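You operate a simulated robot arm through the tools that you are given. There is no shell and no other tool. Be economical: measure what you need, move in short steps, check, and stop when the job is done.

The job below is to be done with a simulated two-armed robot. You get a single attempt, and the scene is never put back.

Task
Hold the orange magnet on the top of the green bench steady with one hand and flip the magnet lever the other way with the other.

It is judged by the outcome, as a careful person would: the job done as asked, and still so three seconds after it is handed in. It fails if anything else is knocked over, pushed out of place, dropped, spilled or broken.

Robot
Two 6-joint arms with two-finger parallel grippers on one trunk, on a base that drives. Base frame: it is fixed to the floor where the robot stands at the start and does not move with it; the origin is under the middle of the robot, x ahead of it, y to its left, z up; the surface under the hand at the start is at about z = 0.85. Lengths are in m, angles in degrees, forces in N, time in s.
The left shoulder is at the start at [0.28, 0.185, 1.055], the right one opposite. With the tool pointing down near the work surface each hand reaches from about 0.56 to 0.94 m from the robot's upright axis, wherever it stands, measured 20 degrees to its own side. Places, roughly: magnet lever [0.6, 0, 0.9]. Payload 1.57 kg a hand.
The tool frame of a hand sits at the grasp point between the pads (the TCP): z along the fingers, y along the line on which they close. The tips reach 0.03 m beyond it. Largest opening 0.08 m; finger width 0.017, thickness 0.012; the body of the gripper, 0.04 by 0.082 m, starts 0.08 m behind the TCP.
Orientation is told as [roll, pitch, yaw] about the base's x, y, z axes, in that order, counted from this pose: with the fingers straight down and closing along the base's y, the tool's x points along the base's -x, its y along +y and its z along -z.

Tools
- The arms move only by the tool jog_arm. It takes "left_rows", "right_rows" or both (then of equal length, played together; a hand with none holds still); each is a list of rows, each a list of 3 entries, a list of its own where there are three numbers: the shift along the tool's x, y, z in units of 150 mm (1.0 is 150 mm), then the turn, a rotation vector about the tool's x, y, z in units of 45 degrees (1.0 is 45 degrees), then the gripper command, from -1 (fully open) to 1 (shut), values between in proportion. In form: [[[tx, ty, tz], [wx, wy, wz], jaw], ...]. A call has 1 to 20 rows; each row is the pose to reach, as a shift and turn from the pose commanded when the call began, along the tool's axes at that moment. A call with a number of a shift or a turn outside -1 to 1 is refused whole. Each row takes 0.2 s and may step no farther than 0.05 m and 8.6 degrees from the row before; otherwise, or with a gripper value out of range, the whole call is refused. Where a pose cannot be reached the arm comes as near as it can. A force on the tool above 40 N (or 10 N above the force at the start of the call, whichever is more), or a blocked arm, ends the call early, and 0.2 s more pass. Each finger travels about 0.153 m/s and halts on what it meets, pressing with about 23 N; the grip force reading is that of the motor and also rises with nothing between the fingers. The clock runs only during rows and for 0.2 s after the last one: add rows that repeat a pose to give the fingers time. The reply holds the time, the measured pose of the TCP, the force on the tool along the base axes, the opening and the grip force, in the units named above and with some noise, with the torque about the TCP (base axes, N m) and any sound that the robot's microphone picked up.
- Cameras (640 x 400 px; columns grow to the right, rows downward): "scene" is now at [0.2449, 0.0098, 1.5116]; the picture's right is [0.13, -0.99, 0.00], its down [-0.59, -0.08, -0.80] and it looks along [0.79, 0.10, -0.60] (base axes); focal length 274 px, centre (320, 200). "left" rides on the left gripper at [0.072, 0.007, -0.122] in its tool frame; the picture's right is [-0.09, 1.00, 0.00], its down [-0.84, -0.08, -0.54] and it looks along [-0.54, -0.05, 0.84] (tool axes); focal length 238 px, centre (320, 200). "right" rides on the right gripper at [0.072, -0.007, -0.122] in its tool frame; the picture's right is [0.09, 1.00, 0.00], its down [-0.84, 0.08, -0.54] and it looks along [-0.54, 0.05, 0.84] (tool axes); focal length 238 px, centre (320, 200).
- capture(camera): a new picture of that camera. It takes no simulated time.
- raise_lower(by): slides the trunk up (or, below 0, down) by that many m; the arms and the scene camera ride with it, the base frame stays. It gives what a move gives, with no picture.
- drive_base(legs): drives the robot by 1 to 6 legs, each [ahead, turn to the left] in m and degrees, along the robot's own axes; the way and the turn of a leg run together, so that a leg with both is an arc; at most 1.5 m and 180 degrees a leg. The arms and the cameras ride along, it lands a little off, and it stops where it bumps. It gives what a move gives.
- turn_head(pan, tilt): turns the head with the scene camera to pan (to the left, within 86 degrees either way) and tilt (down, from -29 to 69), counted from straight ahead of the robot. It gives what a move gives.
- pixel_to_xyz(camera, pixels): there is no depth. For up to 12 entries [column, row, z] of the newest picture of that camera ("zoom" is the newest enlarged one), the place [x, y] in the base frame at which the ray of that pixel passes the height z, good to about 0.002 m. It takes no simulated time.
- inspect(camera, box): a new picture of the part [left, top, right, bottom] of that camera's present view, enlarged. It takes no simulated time.
- hand_in(): hands the job in; it is judged then, once.

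Go step by step. Measure first, check grasps and placings, and put right what went wrong. The budget is 80 turns and 62 pictures, counting those below and the enlarged ones. Unless the task says otherwise, let go and move clear before handing in, and close with one line.

The tools are called after "Call:" by a JSON object that holds its "op" and its "data". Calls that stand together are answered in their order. jog_arm: Moves the arms, as the interface text tells. Its arguments: {"type":"object","properties":{"left_rows":{"type":"array","items":{"type":"array"}},"right_rows":{"type":"array","items":{"type":"array"}}},"required":[]} The other tools are called the same way: raise_lower (by) slides the trunk up or down; drive_base (legs) drives the base; turn_head (pan, tilt) turns the head that bears the scene camera; capture (camera) takes a picture; pixel_to_xyz (camera, pixels) gives the place at which the rays of pixels pass given heights; inspect (camera, box) takes an enlarged picture of a part of a camera's view; hand_in () hands the job in.

At the start:

```text
time: 0.0
left_tool_pos: [0.5655, 0.225, 1.2592]
left_ee_rot: [0.0, 0.0, 0.0]
left_force: [-0.3, -0.2, 0.0]
left_torque: [0.0, 0.01, -0.03]
left_finger_gap: 0.0802
left_gripper_force: 0.0
right_tool_pos: [0.5464, -0.2691, 1.1749]
right_ee_rot: [0.1, 0.0, 0.1]
right_force: [0.3, 0.4, 0.4]
right_torque: [0.03, 0.01, 0.0]
right_finger_gap: 0.08
right_gripper_force: 0.1
trunk travel left (down, up): [-0.75, 0.24]
robot x, y, heading: [0.0004, 0.0009, -0.1]
head pan, tilt: [7.4, 36.8]
```

scene: 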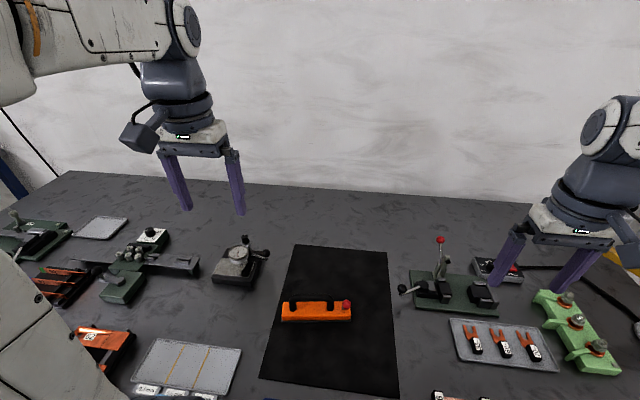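
right: 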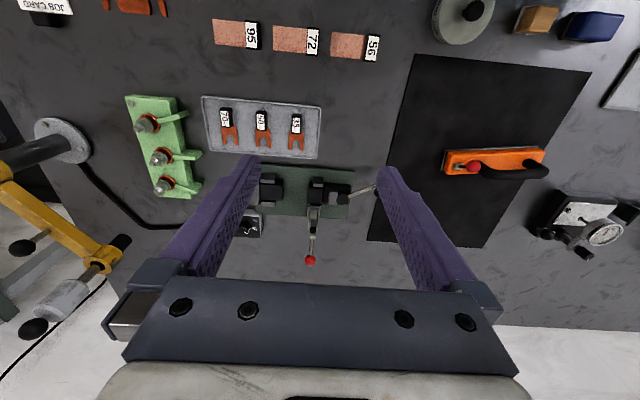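
left: 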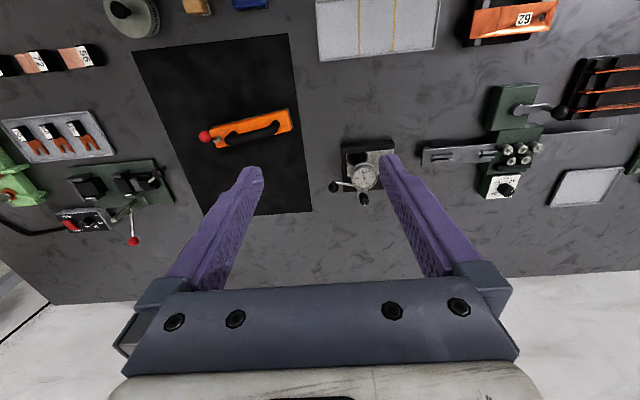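

The orange magnet sits on the black mat at about scene (316,310), with a dark lever and a red knob at (346,303). I'll enlarge it from each camera to see its shape.

Call:
{"op": "inspect", "data": {"camera": "scene", "box": [260, 270, 380, 345]}}

Call:
{"op": "inspect", "data": {"camera": "right", "box": [410, 120, 570, 220]}}

Call:
{"op": "inspect", "data": {"camera": "left", "box": [170, 80, 330, 180]}}

Call:
{"op": "pixel_to_xyz", "data": {"camera": "scene", "pixels": [[281, 321, 0.85], [352, 320, 0.85], [282, 302, 0.89], [350, 300, 0.89], [346, 303, 0.9], [290, 298, 0.9]]}}

```text
5.33 times, centred on (320, 308) of scene
```

zoom: 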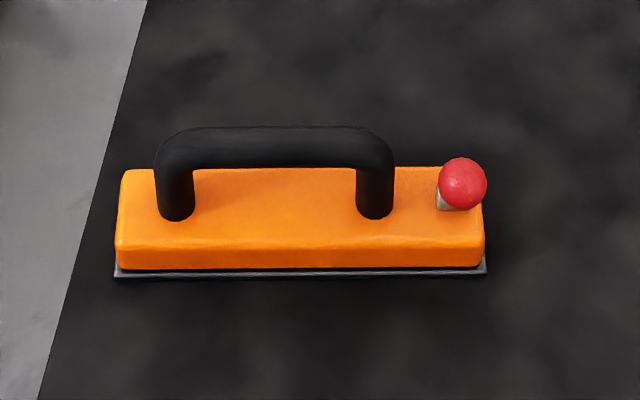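

```text
4.00 times, centred on (490, 170) of right
```

zoom: 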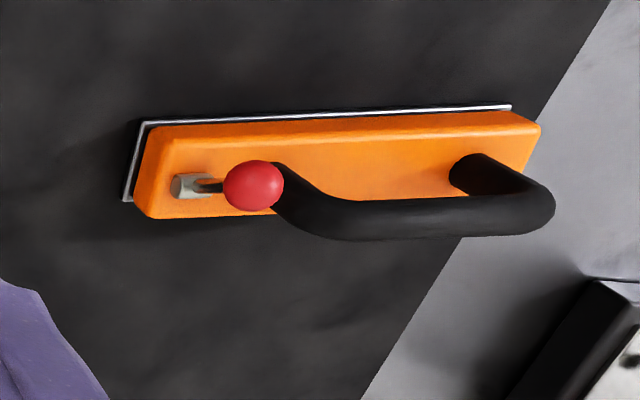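

```text
4.00 times, centred on (250, 130) of left
```

zoom: 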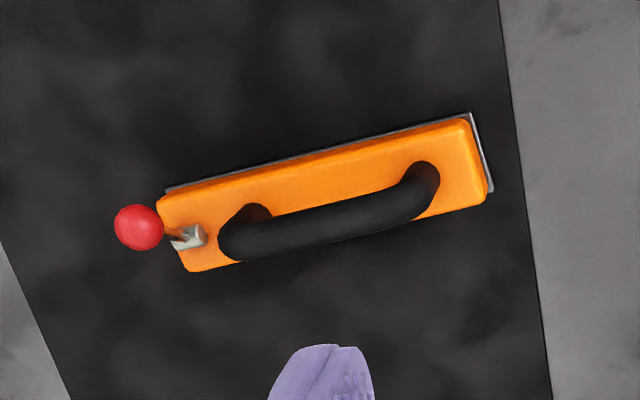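

```text
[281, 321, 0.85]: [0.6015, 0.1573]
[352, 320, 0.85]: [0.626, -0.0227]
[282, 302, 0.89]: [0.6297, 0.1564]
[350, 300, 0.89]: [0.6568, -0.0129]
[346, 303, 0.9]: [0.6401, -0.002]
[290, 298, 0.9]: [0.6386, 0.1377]
```

The knob is at scene (346.8,304.3), left (204.8,136.8) and right (473.2,166.5). I'll triangulate the knob, pivot, handle and body corners at several heights.

Call:
{"op": "pixel_to_xyz", "data": {"camera": "scene", "pixels": [[346.8, 304.3, 0.9], [346.8, 304.3, 0.96], [344.8, 307.5, 0.88], [344.8, 307.5, 0.92], [293, 310, 0.88], [330.3, 310, 0.88], [311, 297, 0.9], [311, 297, 0.96], [281.5, 321.5, 0.85], [351, 320.5, 0.85], [283.5, 302, 0.88], [350, 318.5, 0.88]]}}

Call:
{"op": "pixel_to_xyz", "data": {"camera": "left", "pixels": [[204.8, 136.8, 0.9], [204.8, 136.8, 0.96], [217, 139, 0.88], [217, 139, 0.92], [253, 135, 0.9], [253, 135, 0.96], [288, 108.5, 0.85], [293, 127, 0.85], [212, 127, 0.85], [209, 130, 0.88], [217, 147.5, 0.88], [291, 131, 0.88]]}}

Call:
{"op": "pixel_to_xyz", "data": {"camera": "right", "pixels": [[473.2, 166.5, 0.9], [473.2, 166.5, 0.96], [457, 166.5, 0.88], [457, 166.5, 0.92], [441, 170, 0.85], [537, 146.5, 0.85]]}}

```text
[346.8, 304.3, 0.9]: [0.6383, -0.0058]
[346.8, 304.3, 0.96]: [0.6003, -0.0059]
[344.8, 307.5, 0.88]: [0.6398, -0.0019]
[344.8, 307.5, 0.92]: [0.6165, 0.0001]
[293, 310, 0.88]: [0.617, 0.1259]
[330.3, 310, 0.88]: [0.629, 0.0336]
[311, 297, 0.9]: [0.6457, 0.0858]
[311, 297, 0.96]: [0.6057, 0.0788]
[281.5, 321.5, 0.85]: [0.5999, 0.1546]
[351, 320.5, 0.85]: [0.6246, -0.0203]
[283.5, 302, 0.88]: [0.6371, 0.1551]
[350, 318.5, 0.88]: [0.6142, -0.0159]
```

```text
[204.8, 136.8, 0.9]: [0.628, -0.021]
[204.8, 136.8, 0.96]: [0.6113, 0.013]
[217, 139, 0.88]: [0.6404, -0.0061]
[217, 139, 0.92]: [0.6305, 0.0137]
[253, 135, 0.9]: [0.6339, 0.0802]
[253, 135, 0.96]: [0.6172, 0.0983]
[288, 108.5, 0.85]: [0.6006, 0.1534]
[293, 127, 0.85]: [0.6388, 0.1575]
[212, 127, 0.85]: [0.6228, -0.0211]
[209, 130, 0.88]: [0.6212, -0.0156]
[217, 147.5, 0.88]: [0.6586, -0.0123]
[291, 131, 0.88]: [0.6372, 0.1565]
```

```text
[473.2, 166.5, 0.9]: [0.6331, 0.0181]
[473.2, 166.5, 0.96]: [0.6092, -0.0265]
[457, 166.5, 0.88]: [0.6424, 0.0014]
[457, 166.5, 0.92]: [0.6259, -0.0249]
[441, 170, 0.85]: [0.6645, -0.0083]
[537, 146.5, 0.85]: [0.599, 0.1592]
```

The knob triangulates to about (0.620,-0.005,0.928) and the pivot to (0.640,-0.003,0.882), so the lever leans toward the robot and must go to +x. The handle bar is near (0.634,0.08,0.914), with the magnet rotated about 8°. I'll bring the left hand over the handle and turn it so the fingers close across the bar.

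Call:
{"op": "jog_arm", "data": {"left_rows": [[[-0.09, -0.15, 0.2], [0, 0, 0.182], -1], [[-0.18, -0.3, 0.4], [0, 0, 0.364], -1], [[-0.27, -0.45, 0.6], [0, 0, 0.546], -1], [[-0.36, -0.6, 0.8], [0, 0, 0.728], -1], [[-0.457, -0.767, 0.95], [0, 0, 0.91], -1], [[-0.457, -0.767, 0.95], [0, 0, 0.91], -1]]}}

```text
time: 1.4
left_tool_pos: [0.6336, 0.109, 1.1173]
left_ee_rot: [0.0, -0.1, -41.0]
left_force: [0.3, 0.4, -0.9]
left_torque: [-0.02, 0.01, -0.01]
left_finger_gap: 0.0798
left_gripper_force: 0.1
right_tool_pos: [0.5465, -0.2699, 1.1739]
right_ee_rot: [0.1, -0.1, 0.0]
right_force: [0.0, -0.7, -0.6]
right_torque: [-0.01, 0.01, 0.02]
right_finger_gap: 0.0802
right_gripper_force: 0.0
trunk travel left (down, up): [-0.75, 0.24]
robot x, y, heading: [-0.0023, 0.0026, 0.2]
head pan, tilt: [7.4, 36.8]
```

The left hand is where expected, at yaw -41. I'll finish the turn to -82 and go down to z≈1.0.

Call:
{"op": "jog_arm", "data": {"left_rows": [[[0, 0, 0.16], [0, 0, 0.182], -1], [[0, 0, 0.32], [0, 0, 0.364], -1], [[0, 0, 0.48], [0, 0, 0.546], -1], [[0, 0, 0.64], [0, 0, 0.728], -1], [[0, 0, 0.78], [0, 0, 0.91], -1], [[0, 0, 0.78], [0, 0, 0.91], -1]]}}

Call:
{"op": "capture", "data": {"camera": "left"}}

Call:
{"op": "capture", "data": {"camera": "scene"}}

```text
time: 2.8
left_tool_pos: [0.6344, 0.1091, 0.9983]
left_ee_rot: [0.0, 0.0, -82.0]
left_force: [-0.4, -0.1, -0.7]
left_torque: [0.03, 0.0, 0.02]
left_finger_gap: 0.0798
left_gripper_force: 0.1
right_tool_pos: [0.547, -0.2708, 1.1739]
right_ee_rot: [0.0, 0.1, 0.0]
right_force: [-0.5, 0.8, -0.2]
right_torque: [0.01, 0.01, 0.0]
right_finger_gap: 0.0799
right_gripper_force: 0.1
trunk travel left (down, up): [-0.75, 0.24]
robot x, y, heading: [0.0018, 0.0031, -0.1]
head pan, tilt: [7.4, 36.8]
```

```text
55 pictures are left
```

left: 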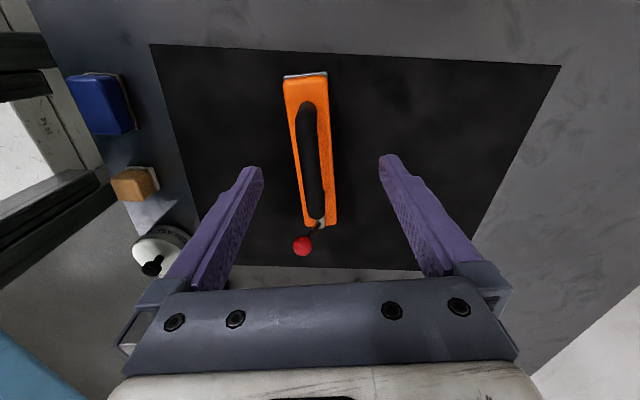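

```text
54 pictures are left
```

scene: 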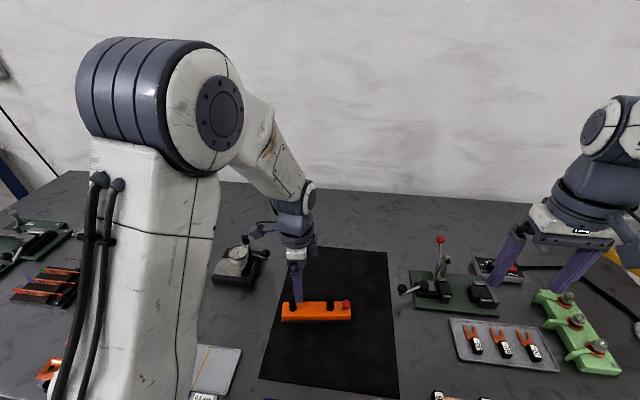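

From the left camera the bar runs from about (306,110) to (316,205), and the knob is at (302,246). I'll project these points to refine the bar's line and the knob's height.

Call:
{"op": "pixel_to_xyz", "data": {"camera": "left", "pixels": [[306, 125, 0.915], [309, 150, 0.915], [312, 180, 0.915], [302, 246, 0.93], [302, 246, 0.92], [321, 221, 0.882]]}}

Call:
{"op": "inspect", "data": {"camera": "left", "box": [240, 60, 400, 260]}}

```text
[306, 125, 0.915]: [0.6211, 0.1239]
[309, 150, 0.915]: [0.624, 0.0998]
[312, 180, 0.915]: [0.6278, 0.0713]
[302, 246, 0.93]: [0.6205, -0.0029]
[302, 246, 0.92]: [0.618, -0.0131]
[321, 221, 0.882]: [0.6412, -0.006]
```

```text
2.00 times, centred on (320, 160) of left
```

zoom: 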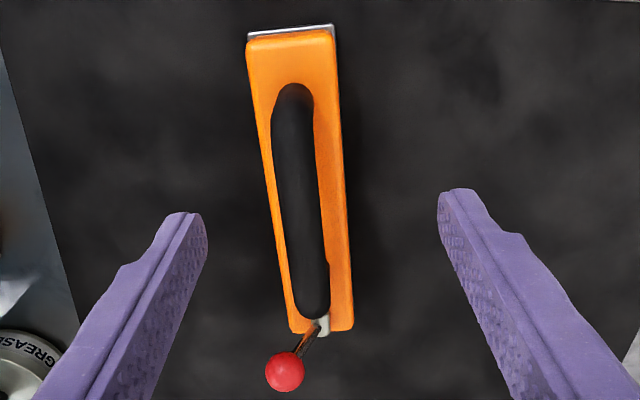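

Combining views, the bar is near (0.6265,0.09,0.93). I'll lower the left hand to straddle it at TCP z≈0.925, with the tips staying above the body.

Call:
{"op": "jog_arm", "data": {"left_rows": [[[-0.118, -0.07, 0.1], [0, 0, 0], -1], [[-0.118, -0.07, 0.25], [0, 0, 0], -1], [[-0.118, -0.07, 0.4], [0, 0, 0], -1], [[-0.118, -0.07, 0.487], [0, 0, 0], -1], [[-0.118, -0.07, 0.487], [0, 0, 0], -1]]}}

Call:
{"op": "capture", "data": {"camera": "left"}}

Call:
{"op": "inspect", "data": {"camera": "scene", "box": [240, 245, 400, 345]}}

```text
time: 4.0
left_tool_pos: [0.6257, 0.0912, 0.9263]
left_ee_rot: [0.1, -0.1, -81.9]
left_force: [0.6, 0.0, 0.1]
left_torque: [-0.01, -0.02, 0.03]
left_finger_gap: 0.0799
left_gripper_force: 0.0
right_tool_pos: [0.5468, -0.2687, 1.1752]
right_ee_rot: [0.0, 0.0, 0.0]
right_force: [0.1, 0.1, 0.0]
right_torque: [0.02, -0.03, 0.0]
right_finger_gap: 0.0799
right_gripper_force: 0.1
trunk travel left (down, up): [-0.75, 0.24]
robot x, y, heading: [0.0, -0.0017, -0.0]
head pan, tilt: [7.4, 36.8]
```

```text
52 pictures are left
```

left: 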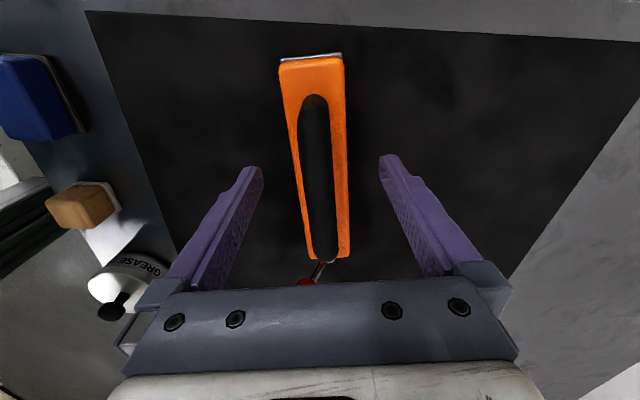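

```text
4.00 times, centred on (320, 295) of scene
```

zoom: 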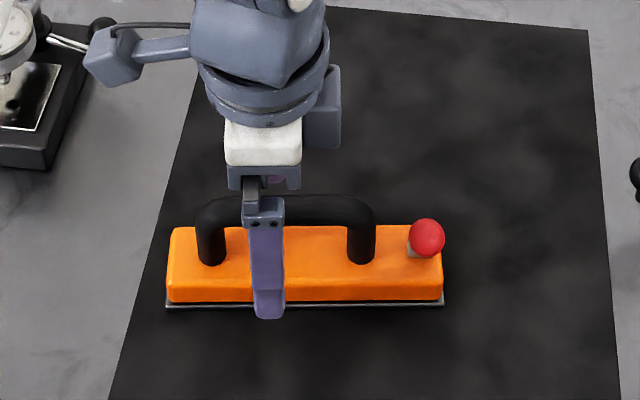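

The bar is centred between the fingers: at row 192 its centre is at column ~317, against the TCP column of 319. I'll close the left hand.

Call:
{"op": "jog_arm", "data": {"left_rows": [[[0, 0, 0], [0, 0, 0], 0], [[0, 0, 0], [0, 0, 0], 0.4], [[0, 0, 0], [0, 0, 0], 0.7], [[0, 0, 0], [0, 0, 0], 1], [[0, 0, 0], [0, 0, 0], 1]]}}

Call:
{"op": "capture", "data": {"camera": "left"}}

Call:
{"op": "inspect", "data": {"camera": "scene", "box": [240, 245, 400, 345]}}

```text
time: 5.2
left_tool_pos: [0.6274, 0.091, 0.9275]
left_ee_rot: [0.0, 0.0, -81.9]
left_force: [-0.3, -0.1, -0.4]
left_torque: [-0.02, 0.01, -0.02]
left_finger_gap: 0.0175
left_gripper_force: 23.3
right_tool_pos: [0.5457, -0.2693, 1.1756]
right_ee_rot: [0.0, 0.1, 0.0]
right_force: [-0.3, -0.7, -0.3]
right_torque: [-0.02, 0.0, -0.01]
right_finger_gap: 0.0799
right_gripper_force: 0.1
trunk travel left (down, up): [-0.75, 0.24]
robot x, y, heading: [0.0024, -0.0029, -0.1]
head pan, tilt: [7.4, 36.8]
```

```text
50 pictures are left
```

left: 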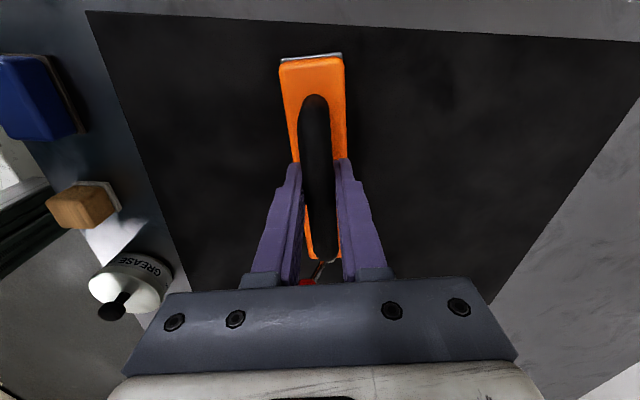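

```text
4.00 times, centred on (320, 295) of scene
```

zoom: 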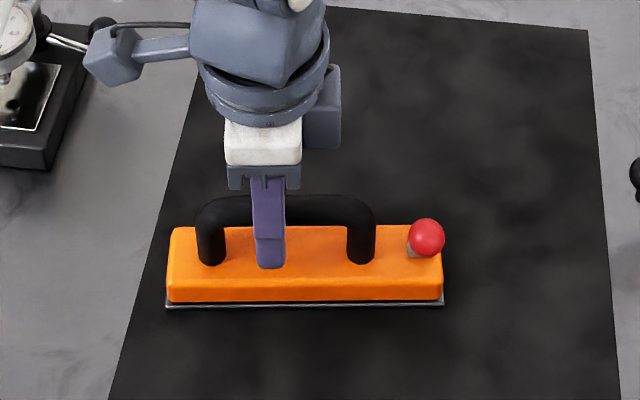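

The grip is firm (gap 17.5 mm, 23 N) and the magnet has not moved. I'll bring the right hand, closed and rolled 30° outward, part way toward the near side of the knob.

Call:
{"op": "jog_arm", "data": {"right_rows": [[[-0.018, 0.198, 0.166], [-0.133, 0, 0], -0.5], [[-0.036, 0.396, 0.332], [-0.267, 0, 0], 0], [[-0.055, 0.594, 0.498], [-0.4, 0, 0], 0.5], [[-0.074, 0.792, 0.664], [-0.533, 0, 0], 1], [[-0.093, 0.99, 0.83], [-0.667, 0, 0], 1], [[-0.093, 0.99, 0.83], [-0.667, 0, 0], 1]]}}

Call:
{"op": "capture", "data": {"camera": "right"}}

Call:
{"op": "capture", "data": {"camera": "scene"}}

```text
time: 6.6
left_tool_pos: [0.6256, 0.0917, 0.9267]
left_ee_rot: [-0.1, -0.1, -81.9]
left_force: [-1.4, -0.2, -0.9]
left_torque: [0.19, 0.02, -0.03]
left_finger_gap: 0.0175
left_gripper_force: 22.7
right_tool_pos: [0.5606, -0.1202, 1.0511]
right_ee_rot: [30.1, -0.1, 0.1]
right_force: [-0.4, -0.1, -0.8]
right_torque: [0.0, 0.02, 0.01]
right_finger_gap: 0.0
right_gripper_force: 21.3
trunk travel left (down, up): [-0.75, 0.24]
robot x, y, heading: [0.001, 0.0034, 0.1]
head pan, tilt: [7.4, 36.8]
```

```text
48 pictures are left
```

right: 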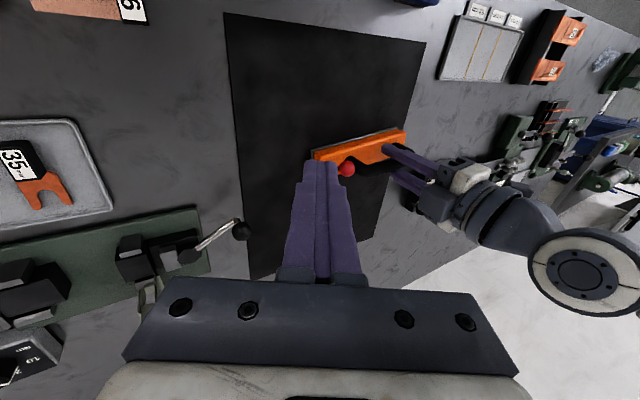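

```text
47 pictures are left
```

scene: 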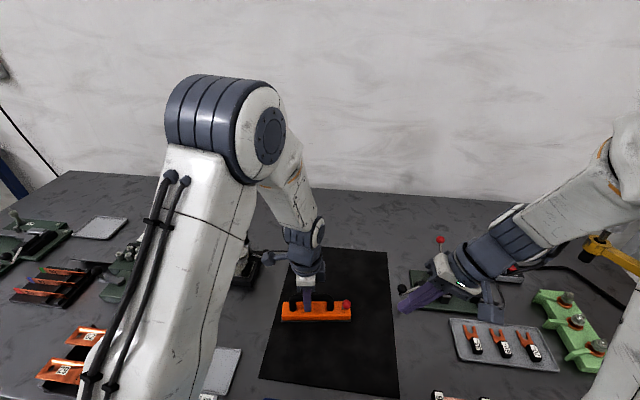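

Right hand is at (0.561,-0.120,1.051) with roll 30 and clear of everything. I'll move it to just short of the knob's near side, at (0.573,-0.013,0.945).

Call:
{"op": "jog_arm", "data": {"right_rows": [[[-0.02, 0.066, 0.2], [0, 0, 0], 1], [[-0.04, 0.132, 0.4], [0, 0, 0], 1], [[-0.06, 0.2, 0.6], [0, 0, 0], 1], [[-0.08, 0.23, 0.8], [0, 0, 0], 1], [[-0.085, 0.265, 0.965], [0, 0, 0], 1], [[-0.085, 0.265, 0.965], [0, 0, 0], 1]]}}

Call:
{"op": "capture", "data": {"camera": "right"}}

Call:
{"op": "inspect", "data": {"camera": "scene", "box": [240, 245, 400, 345]}}

```text
time: 8.0
left_tool_pos: [0.6265, 0.091, 0.9284]
left_ee_rot: [0.0, 0.0, -81.8]
left_force: [-1.5, 0.1, 0.1]
left_torque: [0.06, 0.0, -0.02]
left_finger_gap: 0.0176
left_gripper_force: 23.1
right_tool_pos: [0.5716, -0.0141, 0.9449]
right_ee_rot: [30.0, 0.1, -0.1]
right_force: [-0.1, 0.7, -0.4]
right_torque: [0.04, -0.04, 0.01]
right_finger_gap: 0.0
right_gripper_force: 21.9
trunk travel left (down, up): [-0.75, 0.24]
robot x, y, heading: [-0.001, -0.0029, -0.1]
head pan, tilt: [7.4, 36.8]
```

```text
46 pictures are left
```

right: 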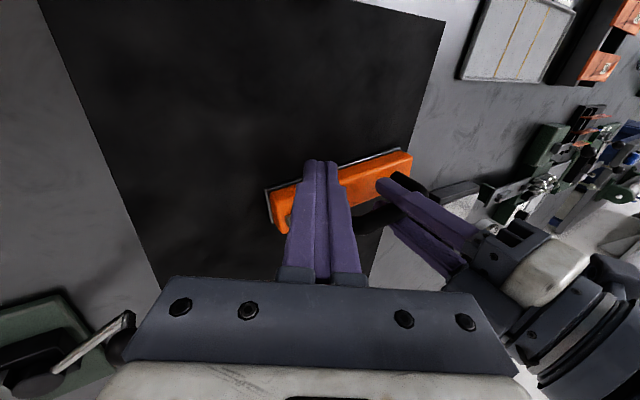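

```text
4.00 times, centred on (320, 295) of scene
```

zoom: 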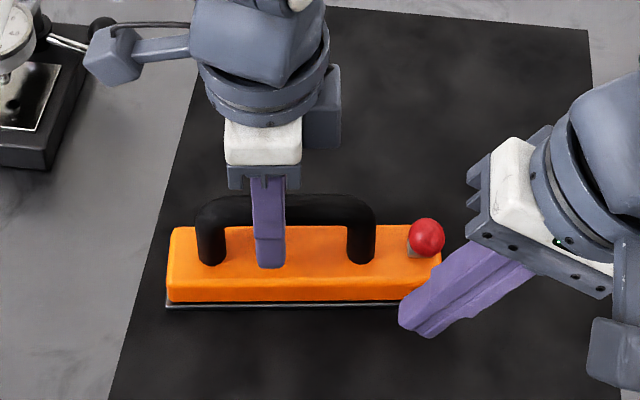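

The fingertips sit in front of the knob at zoom (425,300), with the knob at (426,237). I'll push slowly along +x, 45 mm first, then look.

Call:
{"op": "jog_arm", "data": {"right_rows": [[[-0.06, 0.007, 0.004], [0, 0, 0], 1], [[-0.12, 0.014, 0.008], [0, 0, 0], 1], [[-0.17, 0.021, 0.012], [0, 0, 0], 1], [[-0.21, 0.025, 0.015], [0, 0, 0], 1], [[-0.25, 0.03, 0.018], [0, 0, 0], 1], [[-0.297, 0.036, 0.021], [0, 0, 0], 1]]}}

Call:
{"op": "inspect", "data": {"camera": "scene", "box": [240, 245, 400, 345]}}

```text
time: 9.4
left_tool_pos: [0.6261, 0.0915, 0.927]
left_ee_rot: [0.0, 0.0, -81.9]
left_force: [-1.6, 0.2, -0.1]
left_torque: [-0.02, -0.03, 0.01]
left_finger_gap: 0.0173
left_gripper_force: 22.6
right_tool_pos: [0.6185, -0.0082, 0.9451]
right_ee_rot: [30.0, 0.0, 0.0]
right_force: [0.2, 0.6, 0.9]
right_torque: [0.03, 0.04, 0.04]
right_finger_gap: 0.0
right_gripper_force: 21.3
trunk travel left (down, up): [-0.75, 0.24]
robot x, y, heading: [-0.0025, 0.0045, -0.2]
head pan, tilt: [7.4, 36.8]
```

```text
4.00 times, centred on (320, 295) of scene
```

zoom: 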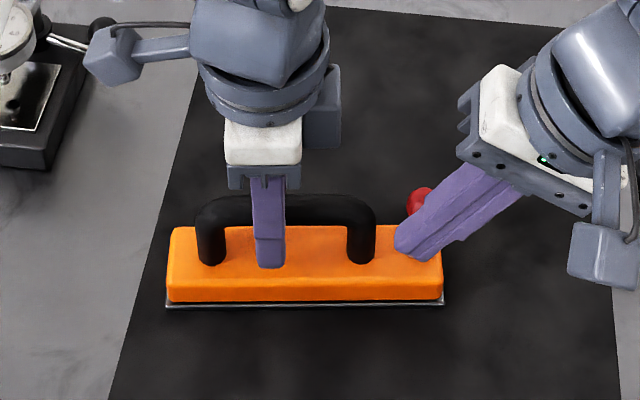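

The knob has moved away to zoom (418,200), the magnet is still, and the forces are near zero. I'll push another 25 mm to its end stop.

Call:
{"op": "jog_arm", "data": {"right_rows": [[[-0.05, 0.006, 0.0], [0, 0, 0], 1], [[-0.09, 0.011, 0.0], [0, 0, 0], 1], [[-0.13, 0.015, 0.0], [0, 0, 0], 1], [[-0.165, 0.02, 0.0], [0, 0, 0], 1]]}}

Call:
{"op": "inspect", "data": {"camera": "scene", "box": [240, 245, 400, 345]}}

Call:
{"op": "capture", "data": {"camera": "right"}}

```text
time: 10.4
left_tool_pos: [0.6278, 0.0915, 0.9265]
left_ee_rot: [0.2, -0.1, -81.9]
left_force: [6.1, -0.3, -0.9]
left_torque: [0.25, 0.03, 0.45]
left_finger_gap: 0.0175
left_gripper_force: 23.2
right_tool_pos: [0.6419, -0.0047, 0.9455]
right_ee_rot: [30.0, 0.1, 0.2]
right_force: [-5.9, -0.2, 0.5]
right_torque: [0.07, 0.1, 0.02]
right_finger_gap: 0.0
right_gripper_force: 21.7
trunk travel left (down, up): [-0.75, 0.24]
robot x, y, heading: [0.0027, -0.0022, 0.2]
head pan, tilt: [7.4, 36.8]
```

```text
4.00 times, centred on (320, 295) of scene
```

zoom: 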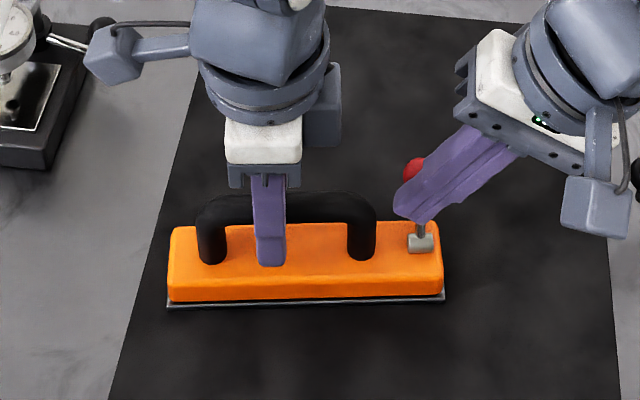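

```text
42 pictures are left
```

right: 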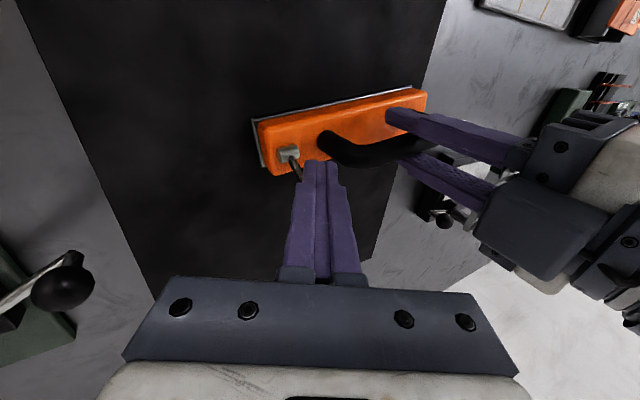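

There is now a 6 N reaction on both hands with the right TCP at x=0.642, which fits the far end stop. I'll back the right hand off and check that the lever stays.

Call:
{"op": "jog_arm", "data": {"right_rows": [[[0.1, 0, 0], [0, 0, 0], 1], [[0.25, 0, 0], [0, 0, 0], 1], [[0.45, 0, 0], [0, 0, 0], 1], [[0.5, 0, -0.25], [0, 0, 0], 1], [[0.5, 0, -0.55], [0, 0, 0], 1], [[0.5, 0, -0.85], [0, 0, 0], 1]]}}

Call:
{"op": "inspect", "data": {"camera": "scene", "box": [240, 245, 400, 345]}}

Call:
{"op": "capture", "data": {"camera": "right"}}

```text
time: 11.8
left_tool_pos: [0.6272, 0.0902, 0.9262]
left_ee_rot: [-0.1, 0.0, -81.9]
left_force: [4.4, -3.3, 9.4]
left_torque: [0.17, 0.07, 0.34]
left_finger_gap: 0.0176
left_gripper_force: 23.0
right_tool_pos: [0.566, -0.069, 1.0589]
right_ee_rot: [30.0, -0.1, 0.0]
right_force: [0.8, 0.2, 0.9]
right_torque: [-0.02, 0.02, 0.04]
right_finger_gap: 0.0
right_gripper_force: 21.4
trunk travel left (down, up): [-0.75, 0.24]
robot x, y, heading: [0.0021, -0.0043, -0.1]
head pan, tilt: [7.4, 36.8]
```

```text
4.00 times, centred on (320, 295) of scene
```

zoom: 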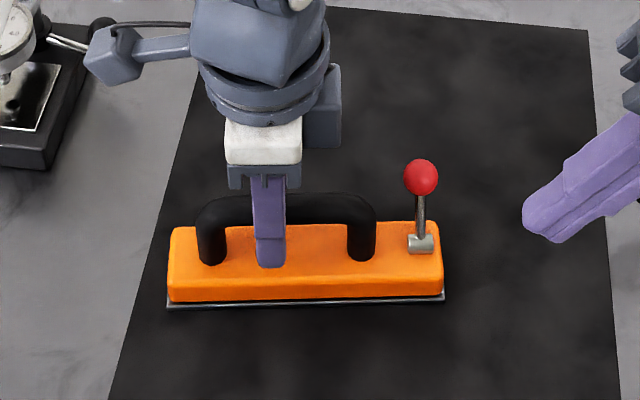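

```text
40 pictures are left
```

right: 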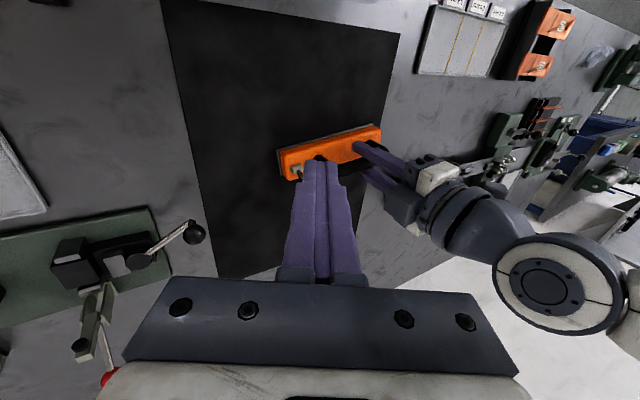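

The lever stays leaning away, with the knob at scene (345.3,289.3). I'll project it to confirm the mirror-image position.

Call:
{"op": "pixel_to_xyz", "data": {"camera": "scene", "pixels": [[345.3, 289.3, 0.928], [345.3, 306, 0.882]]}}

```text
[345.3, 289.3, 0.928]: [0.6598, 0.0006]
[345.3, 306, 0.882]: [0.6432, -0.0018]
```

The knob is at (0.660,0.001), an exact mirror of where it started, so the lever is fully flipped. I'll open the left hand, hold it, then lift straight up.

Call:
{"op": "jog_arm", "data": {"left_rows": [[[0, 0, 0], [0, 0, 0], 0.3], [[0, 0, 0], [0, 0, 0], -0.4], [[0, 0, 0], [0, 0, 0], -1], [[0, 0, 0], [0, 0, 0], -1], [[0, 0, -0.15], [0, 0, 0], -1], [[0, 0, -0.4], [0, 0, 0], -1], [[0, 0, -0.7], [0, 0, 0], -1], [[0, 0, -1.0], [0, 0, 0], -1]]}}

Call:
{"op": "capture", "data": {"camera": "scene"}}

Call:
{"op": "inspect", "data": {"camera": "scene", "box": [240, 245, 400, 345]}}

```text
time: 13.6
left_tool_pos: [0.6261, 0.091, 1.0773]
left_ee_rot: [-0.1, -0.1, -81.8]
left_force: [-0.5, 0.4, 0.5]
left_torque: [0.01, -0.01, -0.02]
left_finger_gap: 0.0799
left_gripper_force: 0.0
right_tool_pos: [0.5686, -0.0692, 1.0583]
right_ee_rot: [30.0, 0.0, 0.0]
right_force: [0.3, -1.1, -0.8]
right_torque: [0.01, -0.01, -0.03]
right_finger_gap: 0.0
right_gripper_force: 21.8
trunk travel left (down, up): [-0.75, 0.24]
robot x, y, heading: [0.0013, -0.0013, -0.0]
head pan, tilt: [7.4, 36.8]
```

```text
39 pictures are left
```

scene: 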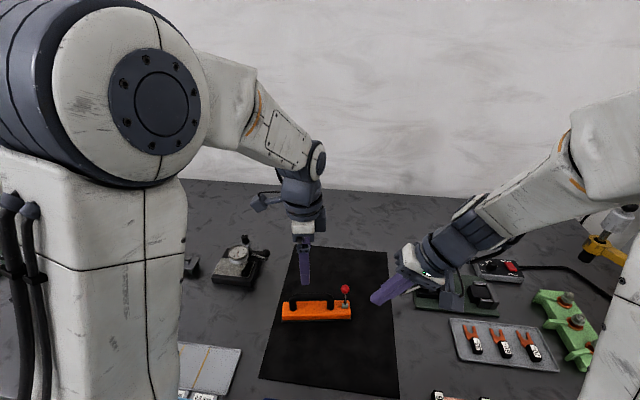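

```text
4.00 times, centred on (320, 295) of scene
```

zoom: 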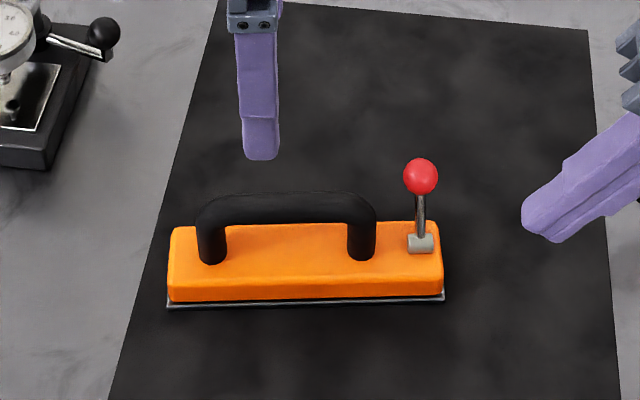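

Both hands are clear, the magnet is where it was, and the lever still leans away with the knob at zoom (421,177). I'm handing in now.

Call:
{"op": "hand_in", "data": {}}

```text
The job is handed in.
```

The left hand held the magnet by its handle while the right hand flipped the lever fully to the far side; the lever stayed there, and both hands were let go and moved clear before I handed in.
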